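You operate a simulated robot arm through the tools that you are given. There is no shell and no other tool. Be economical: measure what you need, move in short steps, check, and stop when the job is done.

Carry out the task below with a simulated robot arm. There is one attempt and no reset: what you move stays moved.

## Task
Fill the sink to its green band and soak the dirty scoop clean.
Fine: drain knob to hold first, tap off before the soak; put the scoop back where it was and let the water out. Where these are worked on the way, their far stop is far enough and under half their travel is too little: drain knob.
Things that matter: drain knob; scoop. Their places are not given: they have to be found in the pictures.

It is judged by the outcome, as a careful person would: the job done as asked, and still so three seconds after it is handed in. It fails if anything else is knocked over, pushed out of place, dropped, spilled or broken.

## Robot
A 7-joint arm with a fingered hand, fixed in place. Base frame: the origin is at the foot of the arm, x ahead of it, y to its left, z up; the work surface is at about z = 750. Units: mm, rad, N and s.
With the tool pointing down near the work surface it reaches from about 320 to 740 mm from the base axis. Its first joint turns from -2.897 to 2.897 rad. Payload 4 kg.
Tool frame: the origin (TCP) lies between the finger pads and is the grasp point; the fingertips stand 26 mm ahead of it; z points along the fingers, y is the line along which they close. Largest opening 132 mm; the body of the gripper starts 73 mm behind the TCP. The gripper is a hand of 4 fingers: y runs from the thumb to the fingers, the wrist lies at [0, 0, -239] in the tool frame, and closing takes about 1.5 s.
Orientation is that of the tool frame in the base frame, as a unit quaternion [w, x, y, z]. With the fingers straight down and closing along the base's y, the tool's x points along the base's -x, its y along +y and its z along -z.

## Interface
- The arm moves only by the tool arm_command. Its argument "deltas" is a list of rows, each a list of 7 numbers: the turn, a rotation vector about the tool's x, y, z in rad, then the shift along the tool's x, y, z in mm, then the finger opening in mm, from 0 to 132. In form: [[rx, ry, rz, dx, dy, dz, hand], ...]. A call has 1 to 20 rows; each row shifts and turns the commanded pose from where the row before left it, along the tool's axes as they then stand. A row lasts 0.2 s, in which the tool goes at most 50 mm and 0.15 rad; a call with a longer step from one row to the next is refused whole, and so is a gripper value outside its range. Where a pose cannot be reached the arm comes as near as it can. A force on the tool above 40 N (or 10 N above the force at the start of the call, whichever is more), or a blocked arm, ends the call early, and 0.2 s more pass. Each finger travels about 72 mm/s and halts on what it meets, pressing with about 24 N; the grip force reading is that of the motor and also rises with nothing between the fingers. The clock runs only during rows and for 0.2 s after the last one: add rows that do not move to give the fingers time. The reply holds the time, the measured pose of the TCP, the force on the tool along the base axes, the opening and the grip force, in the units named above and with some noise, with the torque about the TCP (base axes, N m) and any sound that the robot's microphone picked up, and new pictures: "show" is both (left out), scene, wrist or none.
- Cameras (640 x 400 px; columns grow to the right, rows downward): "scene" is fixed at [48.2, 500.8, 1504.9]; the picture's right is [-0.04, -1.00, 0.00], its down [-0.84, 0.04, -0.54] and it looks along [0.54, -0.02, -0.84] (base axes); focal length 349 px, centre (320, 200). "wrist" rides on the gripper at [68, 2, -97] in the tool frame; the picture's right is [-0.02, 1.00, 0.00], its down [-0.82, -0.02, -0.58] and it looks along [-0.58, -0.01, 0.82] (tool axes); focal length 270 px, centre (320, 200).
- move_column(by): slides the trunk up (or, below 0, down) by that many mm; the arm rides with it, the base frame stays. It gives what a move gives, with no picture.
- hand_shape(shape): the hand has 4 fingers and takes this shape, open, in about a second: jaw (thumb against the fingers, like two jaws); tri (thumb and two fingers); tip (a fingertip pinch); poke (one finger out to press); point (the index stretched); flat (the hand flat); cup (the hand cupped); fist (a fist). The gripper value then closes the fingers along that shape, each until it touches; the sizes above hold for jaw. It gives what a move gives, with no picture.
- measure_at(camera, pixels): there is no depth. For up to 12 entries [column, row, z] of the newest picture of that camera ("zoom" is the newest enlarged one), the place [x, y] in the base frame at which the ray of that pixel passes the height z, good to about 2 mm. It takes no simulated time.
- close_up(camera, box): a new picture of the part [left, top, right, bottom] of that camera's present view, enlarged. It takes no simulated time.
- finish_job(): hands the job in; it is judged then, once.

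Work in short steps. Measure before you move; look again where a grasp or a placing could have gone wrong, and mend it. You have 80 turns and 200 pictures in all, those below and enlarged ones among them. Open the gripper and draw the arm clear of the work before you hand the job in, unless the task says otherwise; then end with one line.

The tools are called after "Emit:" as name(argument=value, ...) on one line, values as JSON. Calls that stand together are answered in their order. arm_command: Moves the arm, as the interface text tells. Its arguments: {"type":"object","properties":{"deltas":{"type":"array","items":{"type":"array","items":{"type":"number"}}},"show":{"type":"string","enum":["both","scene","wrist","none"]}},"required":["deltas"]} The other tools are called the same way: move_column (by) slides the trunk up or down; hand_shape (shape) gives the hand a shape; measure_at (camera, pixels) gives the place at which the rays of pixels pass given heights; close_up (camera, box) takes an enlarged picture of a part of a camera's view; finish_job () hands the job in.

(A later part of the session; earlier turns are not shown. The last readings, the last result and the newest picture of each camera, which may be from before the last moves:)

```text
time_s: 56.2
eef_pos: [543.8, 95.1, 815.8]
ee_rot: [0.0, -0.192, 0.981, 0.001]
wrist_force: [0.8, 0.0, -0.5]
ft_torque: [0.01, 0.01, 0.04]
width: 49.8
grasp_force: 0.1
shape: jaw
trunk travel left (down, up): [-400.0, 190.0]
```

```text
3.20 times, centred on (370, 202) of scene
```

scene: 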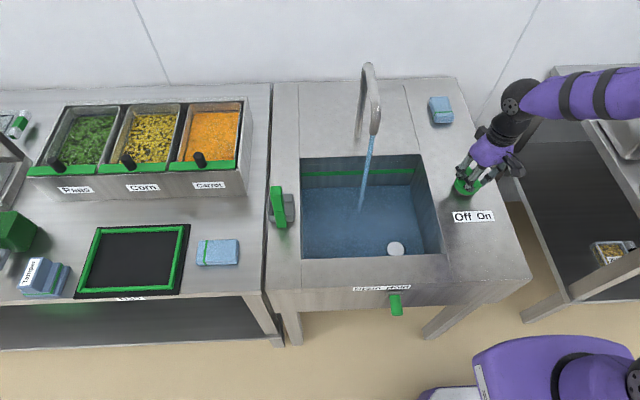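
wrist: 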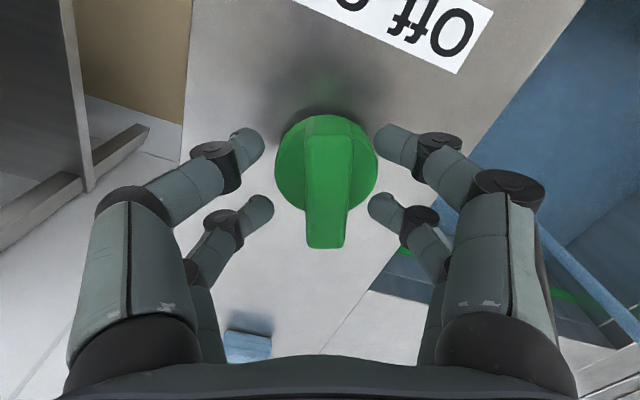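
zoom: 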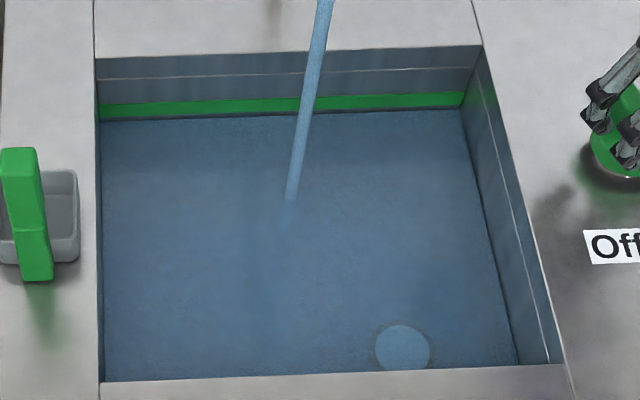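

The waterline is at row 121 with the band at 104–118, so about 9 s are left to mid-band. I'll wait 4.2 s, then regrip and turn CCW back to off.

Emit:
arm_command(deltas=[[0, 0, 0, 0, 3, 0, 50], [0, 0, 0, 0, 0, 0, 50], [0, 0, 0, 0, 0, 0, 50], [0, 0, 0, 0, 0, 0, 50], [0, 0, 0, 0, 0, 0, 50], [0, 0, 0, 0, 0, 0, 50], [0, 0, 0, 0, 0, 0, 50], [0, 0, 0, 0, 0, 0, 50], [0, 0, 0, 0, 0, 0, 50], [0, 0, 0, 0, 0, 0, 50], [0, 0, 0, 0, 0, 0, 50], [0, 0, 0, 0, 0, 0, 50], [0, 0, 0, 0, 0, 0, 50], [0, 0, 0, 0, 0, 0, 50], [0, 0, 0, 0, 0, 0, 50], [0, 0, 0, 0, 0, 0, 50], [0, 0, 0, 0, 0, 0, 50], [0, 0, 0, 0, 0, 0, 50], [0, 0, 0, 0, 0, 0, 50], [0, 0, 0, 0, 0, 0, 12]], show="none")

Emit:
arm_command(deltas=[[0, 0, 0, 0, 0, 0, 12], [0, 0, 0, 0, 0, 0, 12], [0, 0, 0, 0, 0, 0, 12], [0, 0, -0.1, 0, 0, 0, 12], [0, 0, -0.1, 0, 0, 0, 12], [0, 0, -0.1, 0, 0, 0, 12], [0, 0, -0.1, 0, 0, 0, 12], [0, 0, -0.1, 0, 0, 0, 12], [0, 0, -0.05, 0, 0, 0, 12]])

Emit:
close_up(camera="scene", box=[290, 140, 450, 265])

```text
time_s: 60.4
eef_pos: [542.2, 98.2, 814.8]
ee_rot: [0.0, -0.191, 0.982, 0.0]
wrist_force: [-0.7, -0.2, -1.5]
ft_torque: [-0.05, 0.04, -0.02]
width: 16.0
grasp_force: 11.0
shape: jaw
trunk travel left (down, up): [-400.0, 190.0]
```

```text
time_s: 62.4
eef_pos: [542.2, 95.7, 814.4]
ee_rot: [0.001, -0.451, 0.892, -0.002]
wrist_force: [5.2, -17.6, -2.6]
ft_torque: [-0.42, -0.18, -0.81]
width: 14.7
grasp_force: 23.6
shape: jaw
trunk travel left (down, up): [-400.0, 190.0]
```

scene: 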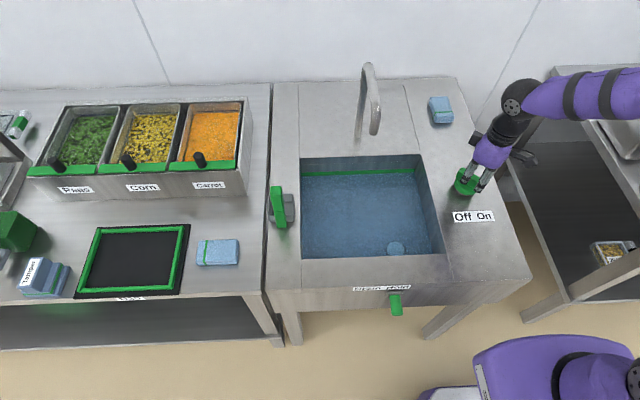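
wrist: 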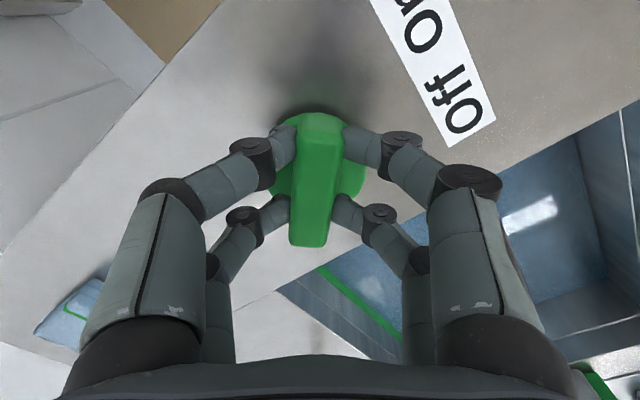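

```text
3.20 times, centred on (370, 202) of scene
```

zoom: 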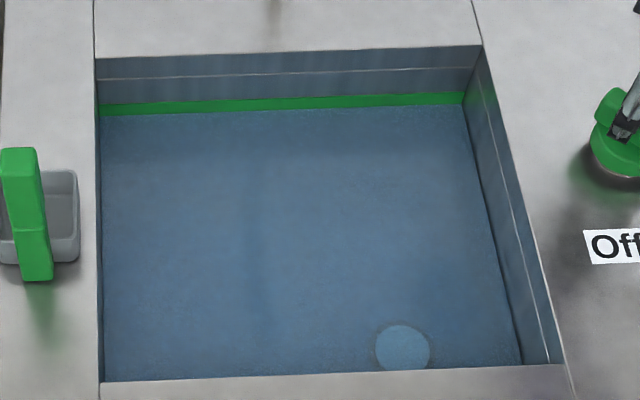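

The tap is off (torque at stop) and the level just reaches the band's lower part. I'll top up briefly toward mid-band: on for about 3 s, then off again.

Emit:
arm_command(deltas=[[0, 0, 0.1, 0, 0, 0, 12], [0, 0, 0.1, 0, 0, 0, 12], [0, 0, 0.1, 0, 0, 0, 12], [0, 0, 0.1, 0, 0, 0, 12], [0, 0, 0.1, 0, 0, 0, 12], [0, 0, 0, 0, 0, 0, 12], [0, 0, 0, 0, 0, 0, 12], [0, 0, 0, 0, 0, 0, 12], [0, 0, 0, 0, 0, 0, 12], [0, 0, 0, 0, 0, 0, 12], [0, 0, 0, 0, 0, 0, 12], [0, 0, 0, 0, 0, 0, 12], [0, 0, 0, 0, 0, 0, 12], [0, 0, 0, 0, 0, 0, 12], [0, 0, 0, 0, 0, 0, 12], [0, 0, -0.1, 0, 0, 0, 12], [0, 0, -0.1, 0, 0, 0, 12], [0, 0, -0.1, 0, 0, 0, 12], [0, 0, -0.1, 0, 0, 0, 12], [0, 0, -0.12, 0, 0, 0, 12]])

Emit:
close_up(camera="scene", box=[290, 140, 450, 265])

```text
time_s: 66.6
eef_pos: [542.8, 96.1, 814.9]
ee_rot: [0.0, -0.46, 0.888, 0.001]
wrist_force: [4.6, -10.8, 0.5]
ft_torque: [-0.28, -0.2, -1.04]
width: 15.0
grasp_force: 24.4
shape: jaw
trunk travel left (down, up): [-400.0, 190.0]
```

scene: 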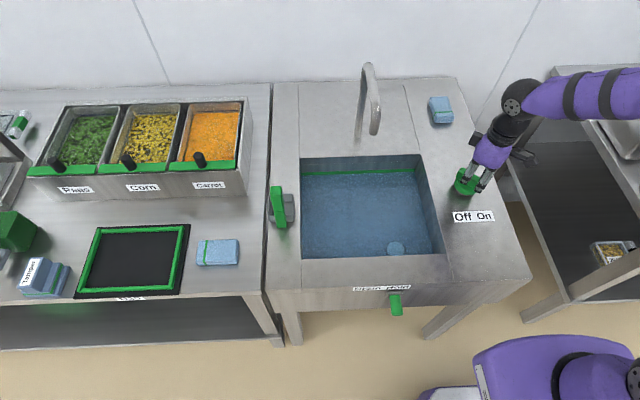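
wrist: 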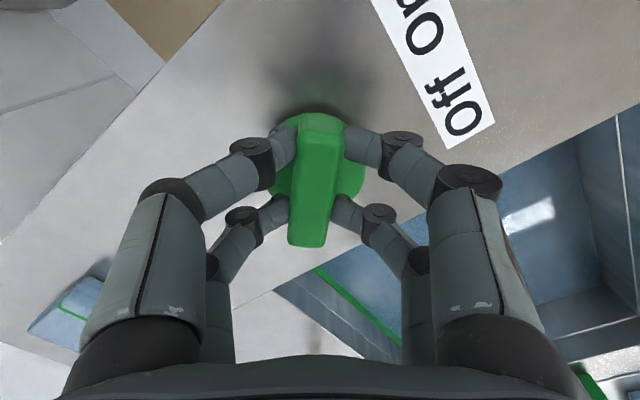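

```text
3.20 times, centred on (370, 202) of scene
```

zoom: 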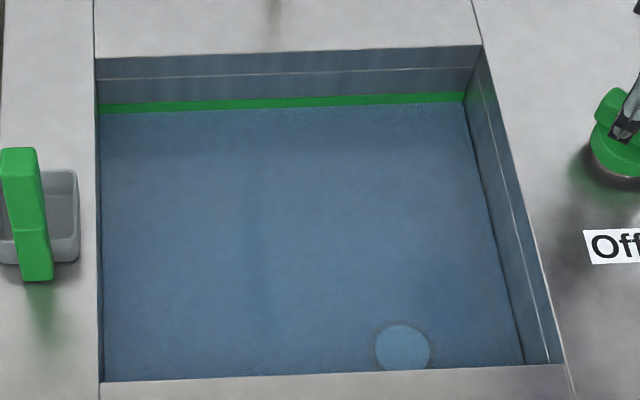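

The water is now mid-band (104–113 of 104–118) and the tap is off. I'll release, rise, square the wrist and pull back in x to stay clear of the faucet.

Emit:
arm_command(deltas=[[0, 0, 0.06, 0, 0, 0, 12], [0, 0, 0, 0, 0, 0, 70], [0, 0, 0, 0, 0, 0, 70], [0, 0, 0, 0, 0, 0, 70], [0, 0, 0, 0, 0, 0, 70], [0, 0, 0, 0, 0, -40, 80], [0, 0, 0, 0, 0, -40, 80], [0, 0, 0, 0, 0, -40, 80], [0, 0, 0.13, 0, 0, -35, 80], [0, 0, 0.13, 0, 0, 0, 80], [0, 0, 0.13, 0, 0, 0, 80], [0, 0, 0.13, 0, 0, 0, 80], [0, 0, 0.13, 0, 0, 0, 80], [0, 0, 0.13, 0, 0, 0, 80], [0, 0, 0.1, 0, 0, 0, 80]])

Emit:
close_up(camera="scene", box=[290, 140, 450, 265])

```text
time_s: 69.8
eef_pos: [543.1, 99.6, 970.8]
ee_rot: [0.0, -0.007, 1.0, -0.001]
wrist_force: [-0.6, 0.7, -0.5]
ft_torque: [-0.01, -0.05, 0.03]
width: 79.8
grasp_force: 0.0
shape: jaw
trunk travel left (down, up): [-400.0, 190.0]
```

scene: 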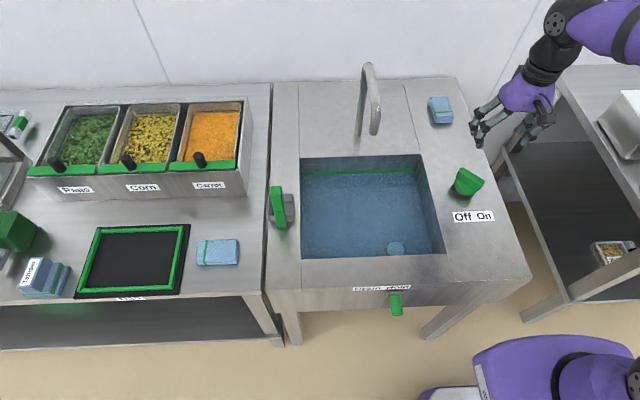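
wrist: 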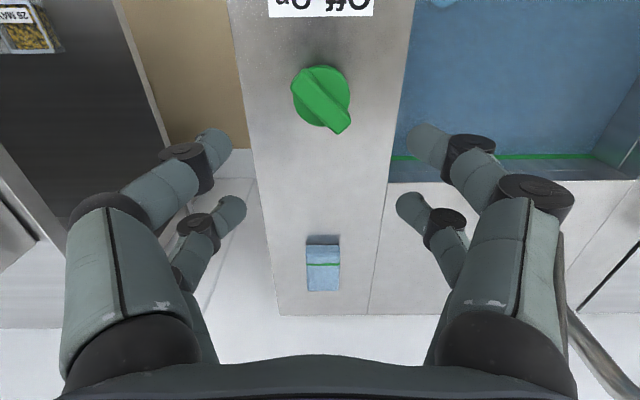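

```text
3.20 times, centred on (370, 202) of scene
```

zoom: 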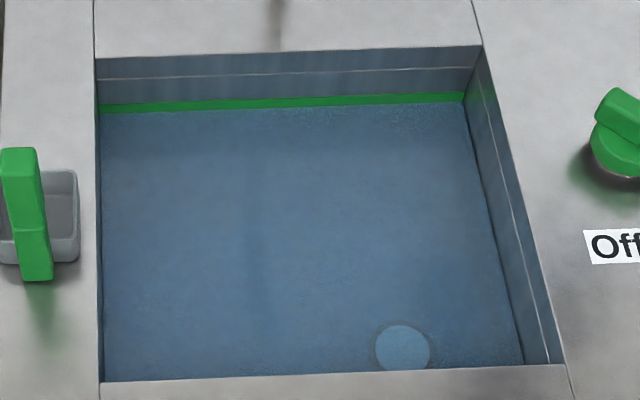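

The level is steady. I'll move back in x, then across to look at the scoop.

Emit:
arm_command(deltas=[[0, 0, 0, 45, 0, 0, 100], [0, 0, 0, 45, 0, 0, 100], [0, 0, 0, 40, 20, 0, 100], [0, 0, 0, 20, 40, 0, 100], [0, 0, 0, 10, 44, 0, 100], [0, 0, 0, 0, 46, 0, 100], [0, 0, 0, 0, 46, 0, 100], [0, 0, 0, 0, 46, 0, 100], [0, 0, 0, 0, 46, 0, 100], [0, 0, 0, 0, 46, 0, 100], [0, 0, 0, 0, 46, 0, 100], [0, 0, 0, 0, 46, 0, 100], [0, 0, 0, 0, 46, 0, 100]])

Emit:
close_up(camera="wrist", box=[200, 40, 440, 190])

```text
time_s: 72.6
eef_pos: [375.3, 569.0, 965.7]
ee_rot: [0.0, -0.008, 1.0, -0.002]
wrist_force: [-0.3, -0.2, 0.0]
ft_torque: [0.04, 0.03, 0.01]
width: 100.0
grasp_force: 0.0
shape: jaw
trunk travel left (down, up): [-400.0, 190.0]
```

scene: 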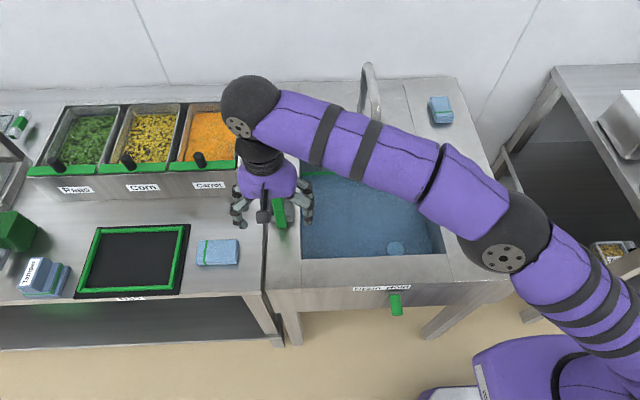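
wrist: 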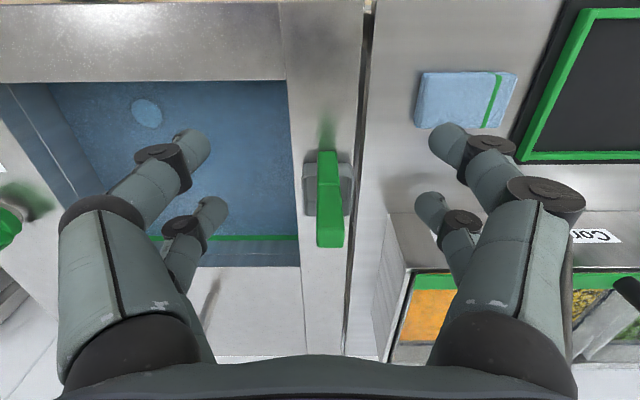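

```text
2.67 times, centred on (320, 115) of wrist
```

zoom: 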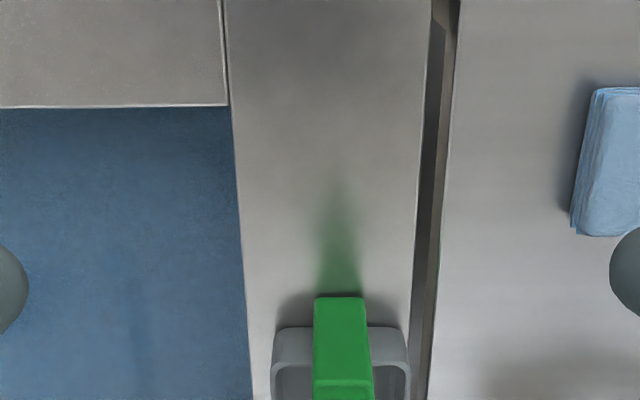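

I'll triangulate the handle. Its near end is at (327,152) in the wrist view and (281,227) in the scene view, the far end at (330,240) and (277,188), and I'll include the box rim.

Emit:
measure_at(camera="wrist", pixels=[[327, 152, 760], [327, 152, 820], [329, 193, 780], [329, 193, 840], [330, 228, 780], [330, 228, 840], [330, 246, 780], [330, 246, 840], [305, 165, 780], [353, 165, 780], [305, 212, 755], [351, 205, 780]])

Emit:
measure_at(camera="scene", pixels=[[281, 227, 760], [281, 227, 820], [279, 211, 780], [279, 211, 840], [277, 192, 780], [277, 192, 840], [277, 182, 780], [277, 182, 840], [271, 201, 780], [290, 202, 780], [290, 187, 780], [274, 223, 750]])

Emit:
close_up(camera="wrist", box=[260, 130, 400, 260])

```text
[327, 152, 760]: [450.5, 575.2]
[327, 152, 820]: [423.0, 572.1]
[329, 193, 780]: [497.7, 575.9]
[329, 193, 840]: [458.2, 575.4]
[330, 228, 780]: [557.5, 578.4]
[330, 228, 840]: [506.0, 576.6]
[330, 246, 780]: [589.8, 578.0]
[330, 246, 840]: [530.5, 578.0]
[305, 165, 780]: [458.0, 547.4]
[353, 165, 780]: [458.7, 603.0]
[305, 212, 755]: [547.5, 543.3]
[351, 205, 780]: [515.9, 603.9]
```

```text
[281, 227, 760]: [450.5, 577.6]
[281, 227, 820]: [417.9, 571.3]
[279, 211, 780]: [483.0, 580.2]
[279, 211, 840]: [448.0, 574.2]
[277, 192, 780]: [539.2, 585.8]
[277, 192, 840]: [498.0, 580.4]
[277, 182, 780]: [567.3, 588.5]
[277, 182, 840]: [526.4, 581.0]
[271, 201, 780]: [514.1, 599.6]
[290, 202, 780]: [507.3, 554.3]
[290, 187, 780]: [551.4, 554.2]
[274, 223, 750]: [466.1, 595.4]
```

```text
3.08 times, centred on (330, 195) of wrist
```

zoom: 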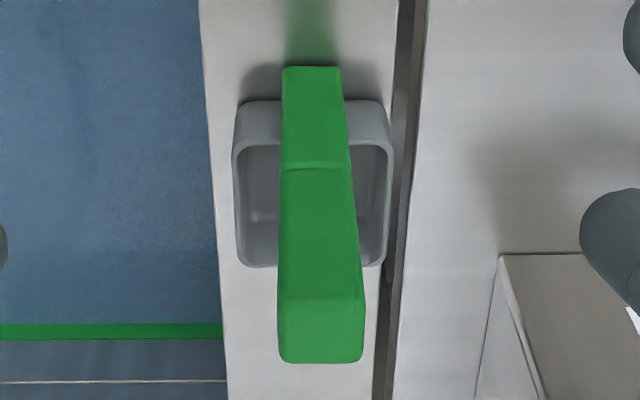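

The handle stands up at the front of the box, but both rays are nearly parallel. I'll shift 110 mm in +x to see it from above for a better baseline.

Emit:
arm_command(deltas=[[0, 0, 0, -40, 0, 0, 132], [0, 0, 0, -40, 0, 0, 132], [0, 0, 0, -30, 0, 0, 132]], show="wrist")

Emit:
close_up(camera="wrist", box=[240, 0, 400, 120])

```text
time_s: 73.4
eef_pos: [449.8, 531.9, 956.0]
ee_rot: [0.0, -0.009, 1.0, 0.0]
wrist_force: [0.4, 0.6, 0.1]
ft_torque: [-0.01, 0.02, 0.0]
width: 131.9
grasp_force: 0.0
shape: jaw
out of reach, approached as far as the arm can: row 1, 2, 3
trunk travel left (down, up): [-400.0, 190.0]
```

wrist: 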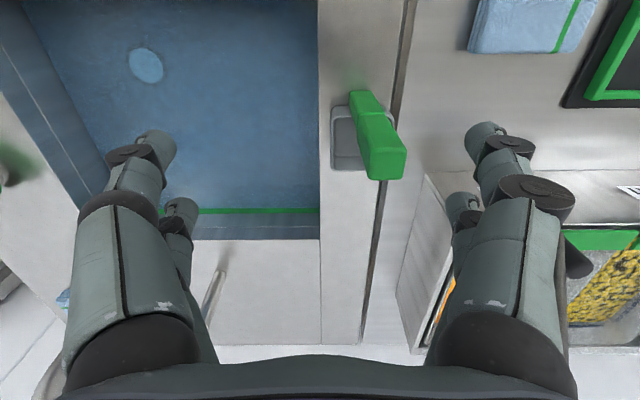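

```text
3.33 times, centred on (320, 60) of wrist
```

zoom: 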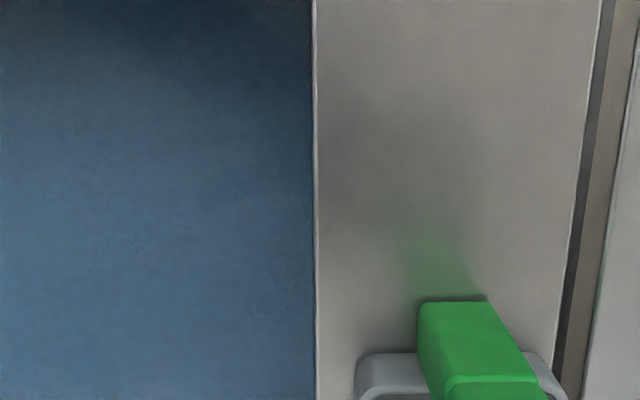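

That view gives a sideways baseline, and I'm near the reach limit at this height (r≈700). I'll zoom on the handle here and measure.

Emit:
close_up(camera="wrist", box=[300, 70, 440, 200])

Emit:
measure_at(camera="wrist", pixels=[[358, 92, 760], [358, 92, 800], [369, 115, 800], [369, 115, 840], [388, 152, 820], [388, 152, 880], [388, 176, 820], [388, 176, 880], [333, 168, 755], [345, 108, 780], [334, 140, 780]])

```text
3.08 times, centred on (370, 135) of wrist
```

zoom: 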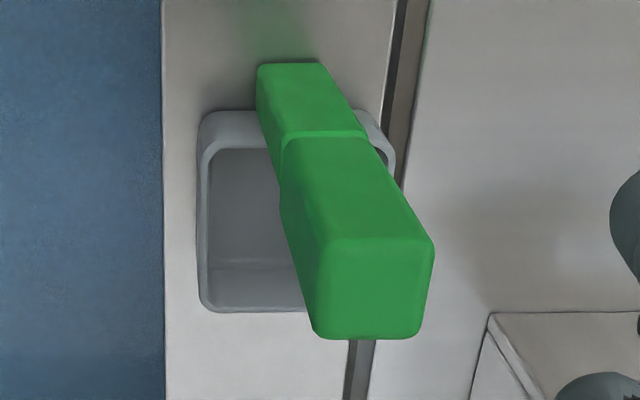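

```text
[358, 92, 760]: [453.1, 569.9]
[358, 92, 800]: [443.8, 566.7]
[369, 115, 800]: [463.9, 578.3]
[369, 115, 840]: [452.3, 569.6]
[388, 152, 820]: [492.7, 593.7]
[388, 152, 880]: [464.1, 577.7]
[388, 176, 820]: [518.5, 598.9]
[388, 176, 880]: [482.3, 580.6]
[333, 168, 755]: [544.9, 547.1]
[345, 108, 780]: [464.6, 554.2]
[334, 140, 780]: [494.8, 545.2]
```

Combining views: the handle is near-vertical, its top at z≈880, x≈463–482, y≈577, with a bend at z≈815 and the box behind it. Reach is tight there, so I'll raise the trunk for more outward reach; I'll also measure the container corner, sink wall and band.

Emit:
move_column(by=170)

Emit:
measure_at(camera="scene", pixels=[[247, 195, 750], [302, 158, 750], [417, 154, 750], [302, 258, 750], [299, 205, 750], [302, 175, 650], [302, 175, 670], [302, 188, 605], [270, 225, 750], [293, 240, 750], [267, 240, 750], [374, 133, 950]])

```text
time_s: 75.3
eef_pos: [450.8, 532.5, 1124.5]
ee_rot: [0.0, -0.008, 1.0, 0.001]
wrist_force: [-1.3, 0.6, 0.1]
ft_torque: [0.04, 0.0, -0.02]
width: 131.8
grasp_force: 0.1
shape: jaw
trunk travel left (down, up): [-570.0, 20.0]
```

```text
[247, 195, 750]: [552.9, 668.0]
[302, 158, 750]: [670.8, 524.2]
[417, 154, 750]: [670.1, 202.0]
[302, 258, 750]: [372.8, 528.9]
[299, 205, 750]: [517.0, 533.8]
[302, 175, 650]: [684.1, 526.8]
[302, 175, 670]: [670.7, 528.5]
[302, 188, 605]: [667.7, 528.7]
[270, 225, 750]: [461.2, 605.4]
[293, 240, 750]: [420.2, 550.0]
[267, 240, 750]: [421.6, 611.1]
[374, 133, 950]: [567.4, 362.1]
```

The sink spans x 373–671, y 200–530, floor ≈605, band ≈670. Now I'll move over the handle toward (452,577) and come down to z≈960, checking reach.

Emit:
arm_command(deltas=[[0, 0, 0, 0, 22, 40, 80], [0, 0, 0, 0, 22, 40, 80], [0, 0, 0, 0, 0, 45, 80], [0, 0, 0, 0, 0, 40, 80]])

```text
time_s: 76.3
eef_pos: [445.4, 565.4, 959.2]
ee_rot: [0.0, -0.008, 1.0, 0.001]
wrist_force: [-0.4, 0.5, 0.0]
ft_torque: [-0.02, 0.02, 0.02]
width: 80.2
grasp_force: 0.1
shape: jaw
out of reach, approached as far as the arm can: row 2
trunk travel left (down, up): [-570.0, 20.0]
```

scene: 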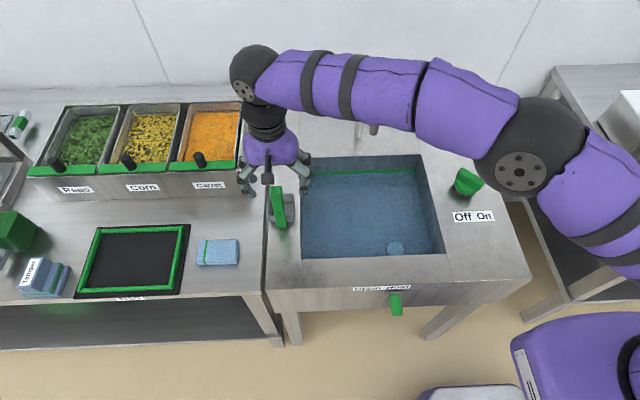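
wrist: 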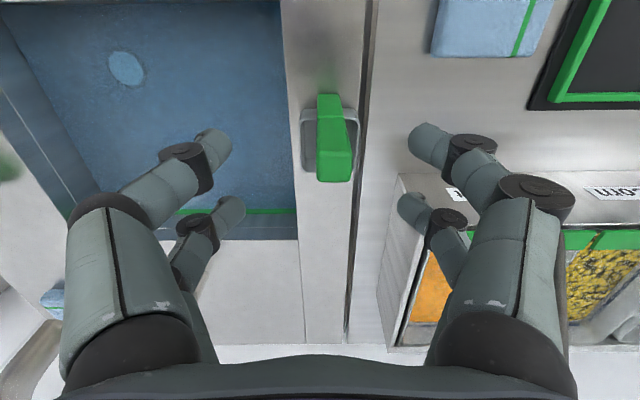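

I'm at (445,565,959). I'll re-measure the handle's top from here: edges at wrist (318–349, 152) and (334,181).

Emit:
measure_at(camera="wrist", pixels=[[333, 155, 880], [334, 181, 880], [319, 168, 880], [351, 168, 880], [330, 118, 820], [328, 95, 760]])

Emit:
arm_command(deltas=[[0, 0, 0, -3, 10, 30, 80], [0, 0, 0, 0, 0, 20, 80]], show="wrist")

```text
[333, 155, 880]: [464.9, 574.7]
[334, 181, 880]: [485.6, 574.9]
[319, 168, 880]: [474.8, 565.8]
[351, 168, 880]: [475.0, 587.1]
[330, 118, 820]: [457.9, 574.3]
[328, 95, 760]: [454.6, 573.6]
```

```text
time_s: 76.9
eef_pos: [450.5, 577.5, 908.7]
ee_rot: [0.0, -0.008, 1.0, 0.0]
wrist_force: [0.4, 0.1, -0.7]
ft_torque: [-0.02, -0.03, 0.03]
width: 80.3
grasp_force: 0.1
shape: jaw
trunk travel left (down, up): [-570.0, 20.0]
```

wrist: 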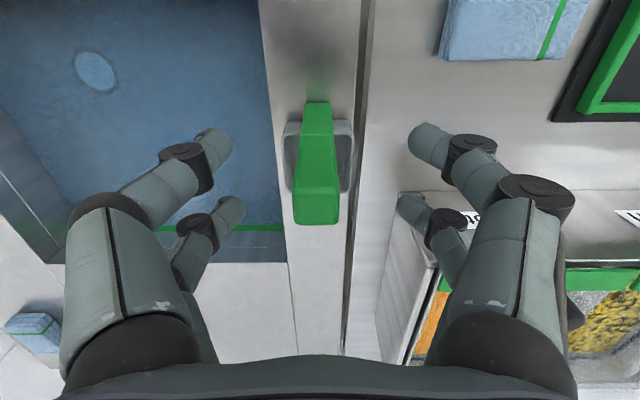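

The handle centre is at y≈575, x≈472 at grip height, in line with the far finger pair. I'll lower to z≈862 and close.

Emit:
arm_command(deltas=[[0, 0, 0, -2, -2, 20, 70], [0, 0, 0, 0, 0, 15, 70], [0, 0, 0, 0, 0, 12, 70]], show="wrist")

```text
time_s: 77.7
eef_pos: [451.8, 574.8, 862.6]
ee_rot: [0.001, -0.008, 1.0, 0.0]
wrist_force: [0.6, -0.4, 0.0]
ft_torque: [-0.01, 0.02, -0.01]
width: 70.2
grasp_force: 0.0
shape: jaw
trunk travel left (down, up): [-570.0, 20.0]
```

wrist: 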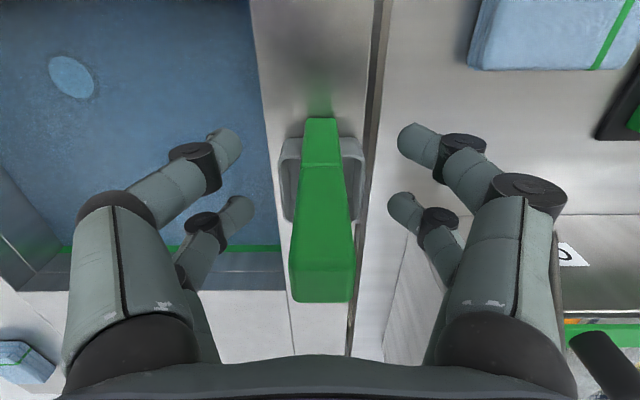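

The far pair lines up with the handle. I'll close now.

Emit:
arm_command(deltas=[[0, 0, 0, -1, 0, 0, 30], [0, 0, 0, 0, 0, 0, 14], [0, 0, 0, 0, 0, 0, 14], [0, 0, 0, 0, 0, 0, 14], [0, 0, 0, 0, 0, 0, 14], [0, 0, 0, 0, 0, 0, 14], [0, 0, 0, 0, 0, 0, 14]])

Emit:
close_up(camera="wrist", box=[220, 90, 420, 320])

```text
time_s: 79.3
eef_pos: [452.1, 575.2, 863.1]
ee_rot: [0.0, -0.007, 1.0, 0.0]
wrist_force: [-1.0, 1.6, 3.1]
ft_torque: [0.02, -0.04, -0.02]
width: 15.0
grasp_force: 0.1
shape: jaw
trunk travel left (down, up): [-570.0, 20.0]
```

scene: 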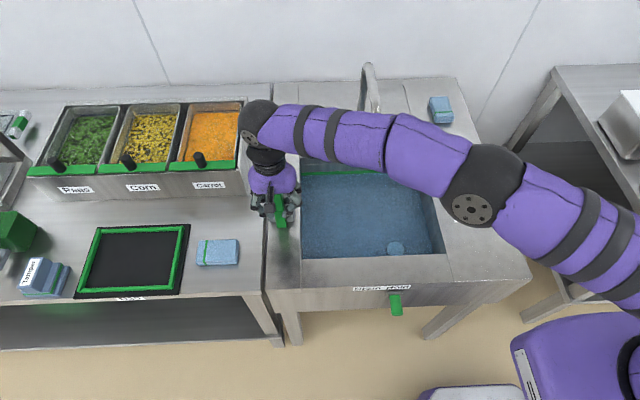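
wrist: 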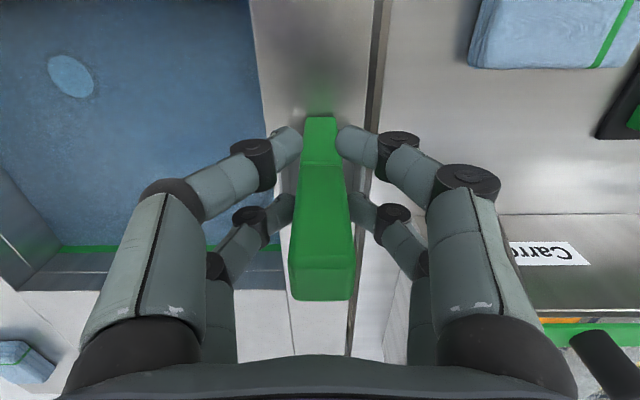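

```text
1.74 times, centred on (320, 205) of wrist
```

zoom: 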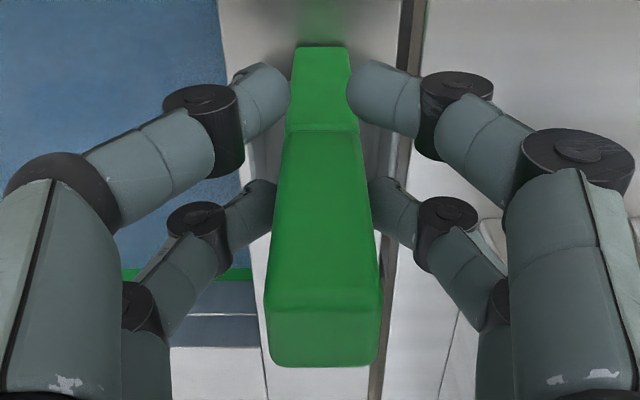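

The reading is near the commanded 14, with no grip force yet. I'll close further.

Emit:
arm_command(deltas=[[0, 0, 0, 0, 0, 0, 0], [0, 0, 0, 0, 0, 0, 0], [0, 0, 0, 0, 0, 0, 0], [0, 0, 0, 0, 0, 0, 0], [0, 0, 0, 0, 0, 0, 0]], show="none")

Emit:
close_up(camera="wrist", box=[220, 90, 420, 320])

```text
time_s: 80.5
eef_pos: [452.3, 574.7, 863.2]
ee_rot: [-0.001, -0.008, 1.0, 0.0]
wrist_force: [-0.4, 0.3, -1.0]
ft_torque: [0.02, 0.06, -0.02]
width: 0.0
grasp_force: 23.8
shape: jaw
trunk travel left (down, up): [-570.0, 20.0]
```

```text
1.74 times, centred on (320, 205) of wrist
```

zoom: 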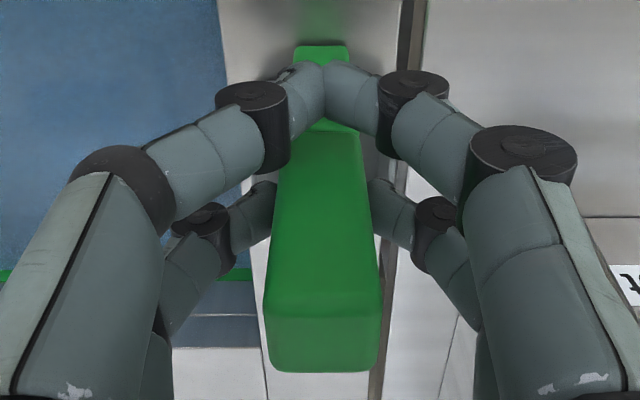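

The far pair is stopped on the handle sides and the near pair has closed in front of it. I'll test with a small lift.

Emit:
arm_command(deltas=[[0, 0, 0, 0, 0, -8, 0], [0, 0, 0, 0, 0, -8, 0], [0, 0, 0, 0, 0, -8, 0], [0, 0, 0, 0, 0, 0, 0]])

Emit:
close_up(camera="scene", box=[240, 160, 340, 240])

```text
time_s: 81.5
eef_pos: [451.5, 573.2, 887.3]
ee_rot: [0.0, -0.008, 1.0, -0.001]
wrist_force: [0.5, 0.4, -0.7]
ft_torque: [-0.02, 0.05, -0.02]
width: 0.0
grasp_force: 24.0
shape: jaw
trunk travel left (down, up): [-570.0, 20.0]
```

scene: 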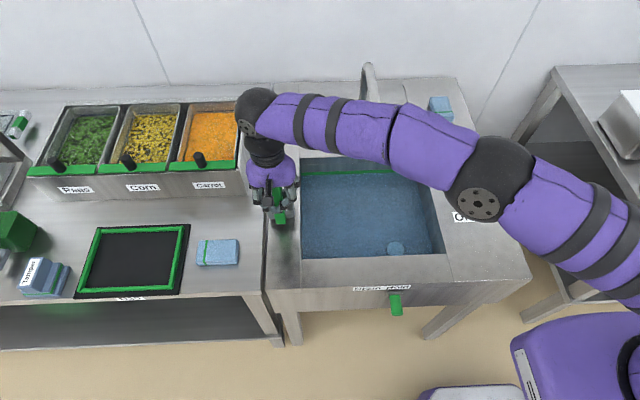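
wrist: 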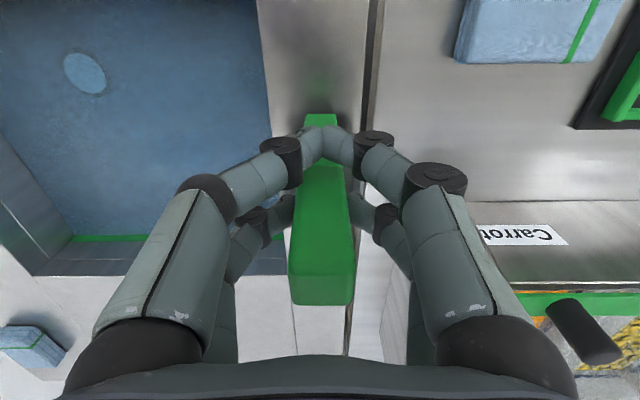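

```text
5.00 times, centred on (290, 200) of scene
```

zoom: 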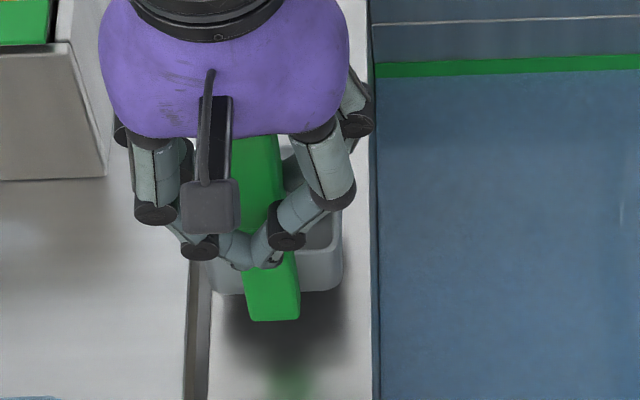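

The scoop is held and hanging level. I'll raise a bit more and carry it slowly over the sink toward (435,400), clear of the faucet.

Emit:
arm_command(deltas=[[0, 0, 0, 0, 0, -12, 0], [0, 0, 0, 0, 0, -12, 0], [0, 0, 0, 0, -8, -6, 0], [0, 0, 0, 1, -15, 0, 0], [0, 0, 0, 2, -18, 0, 0], [0, 0, 0, 2, -18, 0, 0], [0, 0, 0, 2, -18, 0, 0], [0, 0, 0, 2, -18, 0, 0], [0, 0, 0, 2, -18, 0, 0], [0, 0, 0, 2, -18, 0, 0], [0, 0, 0, 2, -18, 0, 0], [0, 0, 0, 1, -15, 0, 0], [0, 0, 0, 0, -6, 0, 0], [0, 0, 0, 0, 0, 0, 0]])

Emit:
measure_at(camera="scene", pixels=[[368, 65, 950], [368, 65, 1050], [368, 65, 1100], [374, 133, 850], [374, 133, 1000]])

```text
time_s: 84.5
eef_pos: [438.8, 404.3, 916.2]
ee_rot: [-0.001, -0.007, 1.0, 0.001]
wrist_force: [-0.1, 0.7, -1.7]
ft_torque: [0.01, 0.03, 0.01]
width: 0.1
grasp_force: 24.4
shape: jaw
trunk travel left (down, up): [-570.0, 20.0]
```

scene: 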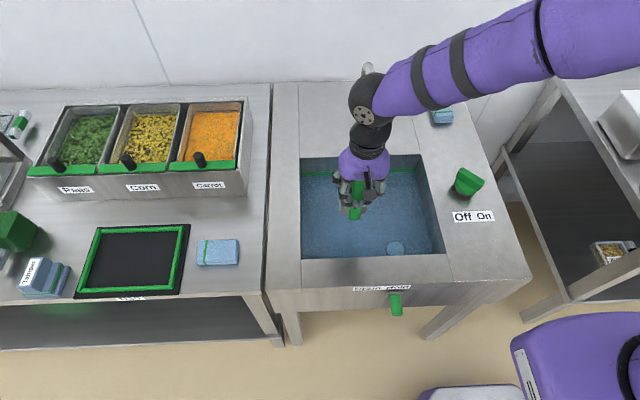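
wrist: 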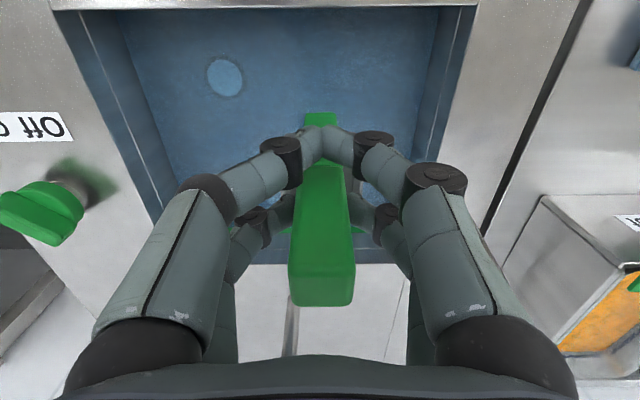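

```text
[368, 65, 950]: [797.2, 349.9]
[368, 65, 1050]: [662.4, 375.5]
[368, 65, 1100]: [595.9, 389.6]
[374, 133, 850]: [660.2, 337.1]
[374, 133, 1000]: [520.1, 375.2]
```

The scoop is steady over the sink. I'll lower it gently into the water, to TCP z≈728.

Emit:
arm_command(deltas=[[0, 0, 0, 0, 0, 15, 0], [0, 0, 0, 0, 0, 15, 0], [0, 0, 0, 0, 0, 15, 0], [0, 0, 0, 0, 0, 15, 0], [0, 0, 0, 0, 0, 15, 0], [0, 0, 0, 0, 0, 15, 0], [0, 0, 0, 0, 0, 15, 0], [0, 0, 0, 0, 0, 15, 0], [0, 0, 0, 0, 0, 15, 0], [0, 0, 0, 0, 0, 15, 0], [0, 0, 0, 0, 0, 12, 0], [0, 0, 0, 0, 0, 10, 0], [0, 0, 0, 0, 0, 8, 0], [0, 0, 0, 0, 0, 8, 0], [0, 0, 0, 0, 0, 0, 0]])

Emit:
close_up(camera="scene", box=[290, 140, 450, 265])

```text
time_s: 87.7
eef_pos: [438.7, 404.9, 729.7]
ee_rot: [0.0, -0.007, 1.0, 0.001]
wrist_force: [0.4, 0.0, -2.0]
ft_torque: [0.01, 0.05, 0.0]
width: 0.0
grasp_force: 24.3
shape: jaw
trunk travel left (down, up): [-570.0, 20.0]
```

scene: 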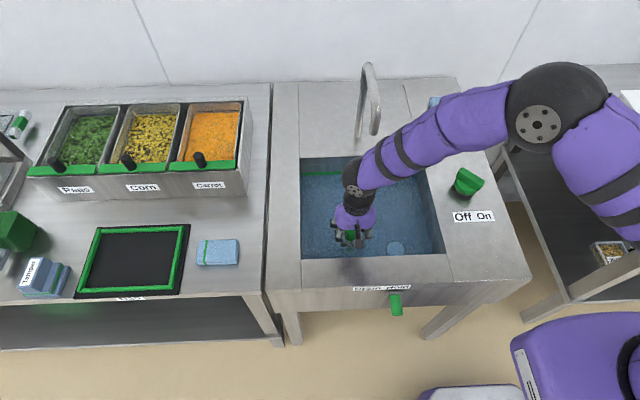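
wrist: 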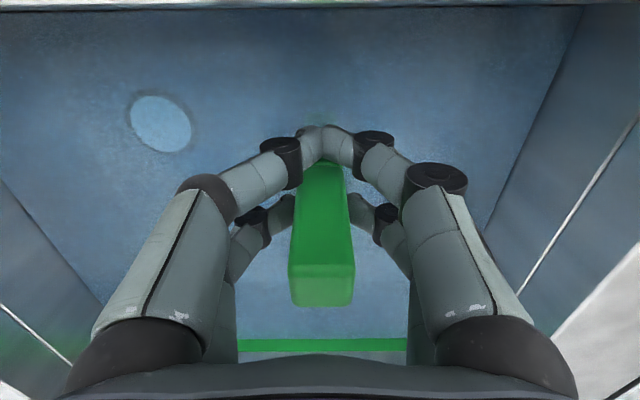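

```text
3.20 times, centred on (370, 202) of scene
```

zoom: 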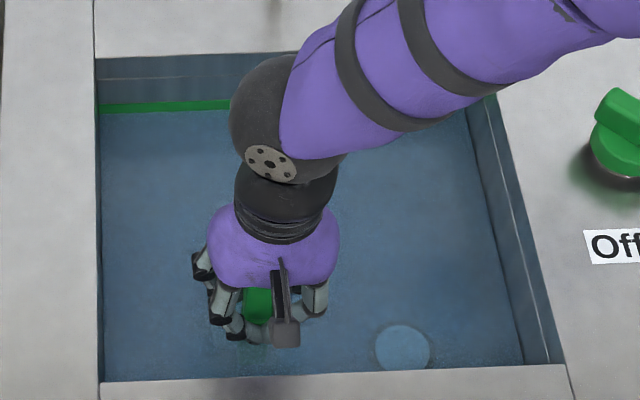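

The bowl is under the surface (bottom ≈617, rim ≈655, water ≈672). I'll lower 4 mm more and soak for about 12 s.

Emit:
arm_command(deltas=[[0, 0, 0, 0, 0, 4, 0], [0, 0, 0, 0, 0, 0, 0], [0, 0, 0, 0, 0, 0, 0], [0, 0, 0, 0, 0, 0, 0], [0, 0, 0, 0, 0, 0, 0], [0, 0, 0, 0, 0, 0, 0], [0, 0, 0, 0, 0, 0, 0], [0, 0, 0, 0, 0, 0, 0], [0, 0, 0, 0, 0, 0, 0], [0, 0, 0, 0, 0, 0, 0], [0, 0, 0, 0, 0, 0, 0], [0, 0, 0, 0, 0, 0, 0], [0, 0, 0, 0, 0, 0, 0], [0, 0, 0, 0, 0, 0, 0], [0, 0, 0, 0, 0, 0, 0], [0, 0, 0, 0, 0, 0, 0], [0, 0, 0, 0, 0, 0, 0], [0, 0, 0, 0, 0, 0, 0], [0, 0, 0, 0, 0, 0, 0], [0, 0, 0, 0, 0, 0, 0]], show="wrist")

Emit:
arm_command(deltas=[[0, 0, 0, 0, 0, 0, 0], [0, 0, 0, 0, 0, 0, 0], [0, 0, 0, 0, 0, 0, 0], [0, 0, 0, 0, 0, 0, 0], [0, 0, 0, 0, 0, 0, 0], [0, 0, 0, 0, 0, 0, 0], [0, 0, 0, 0, 0, 0, 0], [0, 0, 0, 0, 0, 0, 0], [0, 0, 0, 0, 0, 0, 0], [0, 0, 0, 0, 0, 0, 0], [0, 0, 0, 0, 0, 0, 0], [0, 0, 0, 0, 0, 0, 0], [0, 0, 0, 0, 0, 0, 0], [0, 0, 0, 0, 0, 0, 0], [0, 0, 0, 0, 0, 0, 0], [0, 0, 0, 0, 0, 0, 0], [0, 0, 0, 0, 0, 0, 0], [0, 0, 0, 0, 0, 0, 0], [0, 0, 0, 0, 0, 0, 0], [0, 0, 0, 0, 0, 0, 0]], show="none")

Emit:
arm_command(deltas=[[0, 0, 0, 0, 0, 0, 0], [0, 0, 0, 0, 0, 0, 0], [0, 0, 0, 0, 0, 0, 0], [0, 0, 0, 0, 0, 0, 0], [0, 0, 0, 0, 0, 0, 0], [0, 0, 0, 0, 0, 0, 0], [0, 0, 0, 0, 0, 0, 0], [0, 0, 0, 0, 0, 0, 0], [0, 0, 0, 0, 0, 0, 0], [0, 0, 0, 0, 0, 0, 0], [0, 0, 0, 0, 0, 0, 0], [0, 0, 0, 0, 0, 0, 0], [0, 0, 0, 0, 0, 0, 0], [0, 0, 0, 0, 0, 0, 0], [0, 0, 0, 0, 0, 0, 0], [0, 0, 0, 0, 0, 0, 0], [0, 0, 0, 0, 0, 0, 0], [0, 0, 0, 0, 0, 0, 0], [0, 0, 0, 0, 0, 0, 0], [0, 0, 0, 0, 0, 0, 0]], show="wrist")

```text
time_s: 91.9
eef_pos: [439.4, 404.0, 724.1]
ee_rot: [-0.001, -0.008, 1.0, 0.0]
wrist_force: [0.4, -0.2, -1.1]
ft_torque: [0.0, 0.04, 0.0]
width: 0.0
grasp_force: 24.3
shape: jaw
trunk travel left (down, up): [-570.0, 20.0]
```

wrist: 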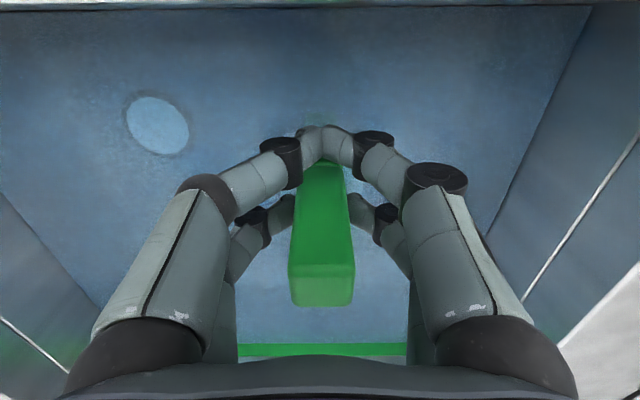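

```text
time_s: 96.1
eef_pos: [439.6, 405.5, 724.6]
ee_rot: [-0.001, -0.009, 1.0, 0.0]
wrist_force: [1.0, -0.7, -0.9]
ft_torque: [0.01, 0.06, -0.01]
width: 0.1
grasp_force: 23.8
shape: jaw
trunk travel left (down, up): [-570.0, 20.0]
```

```text
time_s: 100.3
eef_pos: [439.2, 404.1, 724.6]
ee_rot: [0.001, -0.008, 1.0, 0.0]
wrist_force: [-0.4, -0.7, -1.8]
ft_torque: [-0.01, 0.06, -0.03]
width: 0.0
grasp_force: 24.3
shape: jaw
trunk travel left (down, up): [-570.0, 20.0]
```

wrist: 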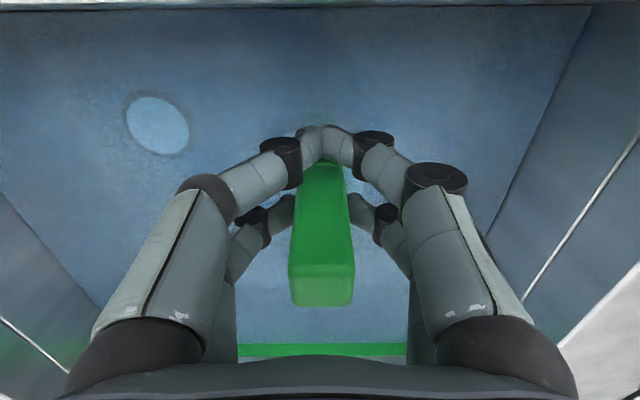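

I'll soak another 8 s, then raise it and inspect the bowl.

Emit:
arm_command(deltas=[[0, 0, 0, 0, 0, 0, 0], [0, 0, 0, 0, 0, 0, 0], [0, 0, 0, 0, 0, 0, 0], [0, 0, 0, 0, 0, 0, 0], [0, 0, 0, 0, 0, 0, 0], [0, 0, 0, 0, 0, 0, 0], [0, 0, 0, 0, 0, 0, 0], [0, 0, 0, 0, 0, 0, 0], [0, 0, 0, 0, 0, 0, 0], [0, 0, 0, 0, 0, 0, 0], [0, 0, 0, 0, 0, 0, 0], [0, 0, 0, 0, 0, 0, 0], [0, 0, 0, 0, 0, 0, 0], [0, 0, 0, 0, 0, 0, 0], [0, 0, 0, 0, 0, 0, 0], [0, 0, 0, 0, 0, 0, 0], [0, 0, 0, 0, 0, 0, 0], [0, 0, 0, 0, 0, 0, 0], [0, 0, 0, 0, 0, 0, 0], [0, 0, 0, 0, 0, 0, 0]], show="none")

Emit:
arm_command(deltas=[[0, 0, 0, 0, 0, 0, 0], [0, 0, 0, 0, 0, 0, 0], [0, 0, 0, 0, 0, 0, 0], [0, 0, 0, 0, 0, 0, 0], [0, 0, 0, 0, 0, 0, 0], [0, 0, 0, 0, 0, 0, 0], [0, 0, 0, 0, 0, 0, 0], [0, 0, 0, 0, 0, 0, 0], [0, 0, 0, 0, 0, 0, 0], [0, 0, 0, 0, 0, 0, 0], [0, 0, 0, 0, 0, 0, 0], [0, 0, 0, 0, 0, 0, 0], [0, 0, 0, 0, 0, 0, 0], [0, 0, 0, 0, 0, 0, 0], [0, 0, 0, 0, 0, 0, 0], [0, 0, 0, 0, 0, 0, 0], [0, 0, 0, 0, 0, 0, 0], [0, 0, 0, 0, 0, 0, 0], [0, 0, 0, 0, 0, 0, 0], [0, 0, 0, 0, 0, 0, 0]], show="none")

Emit:
arm_command(deltas=[[0, 0, 0, 0, 0, -10, 0], [0, 0, 0, 0, 0, -15, 0], [0, 0, 0, 0, 0, -15, 0], [0, 0, 0, 0, 0, -15, 0], [0, 0, 0, 0, 0, -15, 0], [0, 0, 0, 0, 0, -15, 0], [0, 0, 0, 0, 0, -15, 0], [0, 0, 0, 0, 0, -15, 0], [0, 0, 0, 0, 0, -15, 0], [0, 0, 0, 0, 0, -15, 0], [0, 0, 0, 0, 0, -15, 0], [0, 0, 0, 0, 0, -15, 0], [0, 0, 0, 0, 0, -15, 0], [0, 0, 0, 0, 0, 0, 0]])

Emit:
close_up(camera="scene", box=[310, 150, 410, 240])

Emit:
close_up(camera="wrist", box=[220, 90, 420, 320])

```text
time_s: 104.5
eef_pos: [439.0, 404.8, 724.1]
ee_rot: [0.0, -0.008, 1.0, 0.001]
wrist_force: [0.1, -0.7, -1.1]
ft_torque: [0.02, 0.04, 0.03]
width: 0.0
grasp_force: 24.9
shape: jaw
trunk travel left (down, up): [-570.0, 20.0]
```

```text
time_s: 108.7
eef_pos: [438.7, 403.7, 724.8]
ee_rot: [0.001, -0.007, 1.0, 0.0]
wrist_force: [-0.3, 0.3, -0.7]
ft_torque: [0.01, 0.05, -0.01]
width: 0.0
grasp_force: 23.7
shape: jaw
trunk travel left (down, up): [-570.0, 20.0]
```

```text
time_s: 111.7
eef_pos: [439.0, 403.7, 914.3]
ee_rot: [0.0, -0.008, 1.0, 0.0]
wrist_force: [0.4, -0.4, -1.6]
ft_torque: [-0.03, 0.05, 0.04]
width: 0.0
grasp_force: 24.1
shape: jaw
trunk travel left (down, up): [-570.0, 20.0]
```

scene: 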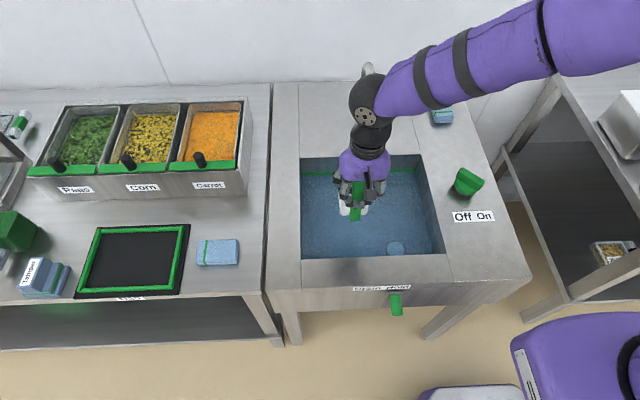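
wrist: 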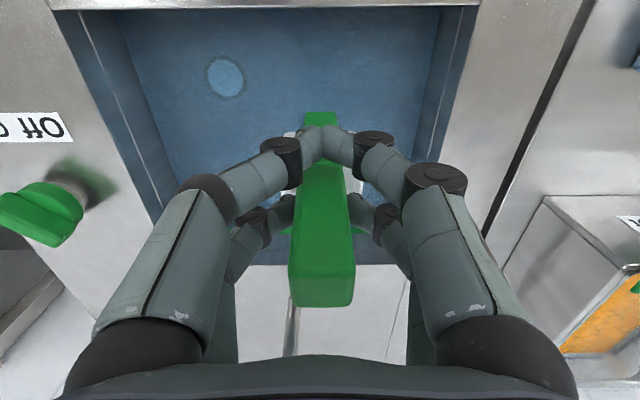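

```text
4.44 times, centred on (360, 195) of scene
```

zoom: 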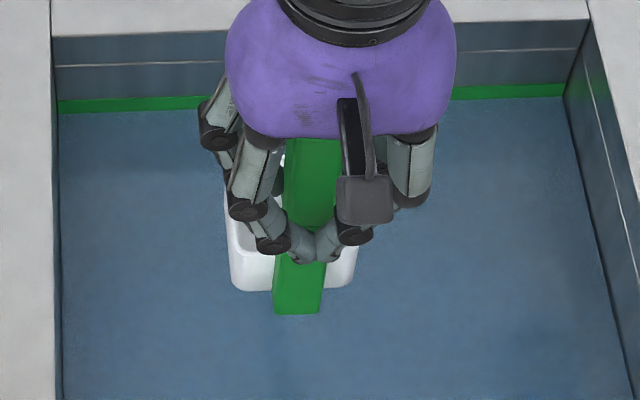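

```text
1.74 times, centred on (320, 205) of wrist
```

zoom: 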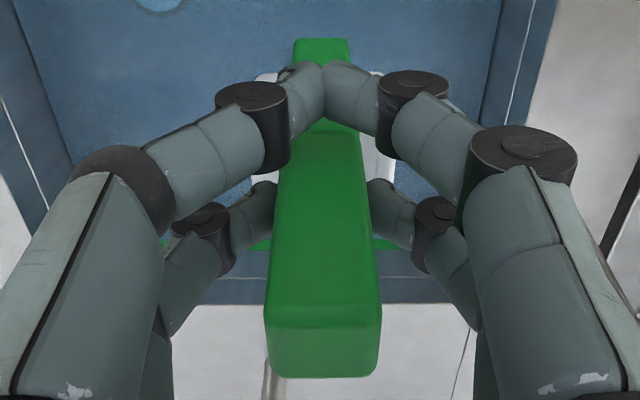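

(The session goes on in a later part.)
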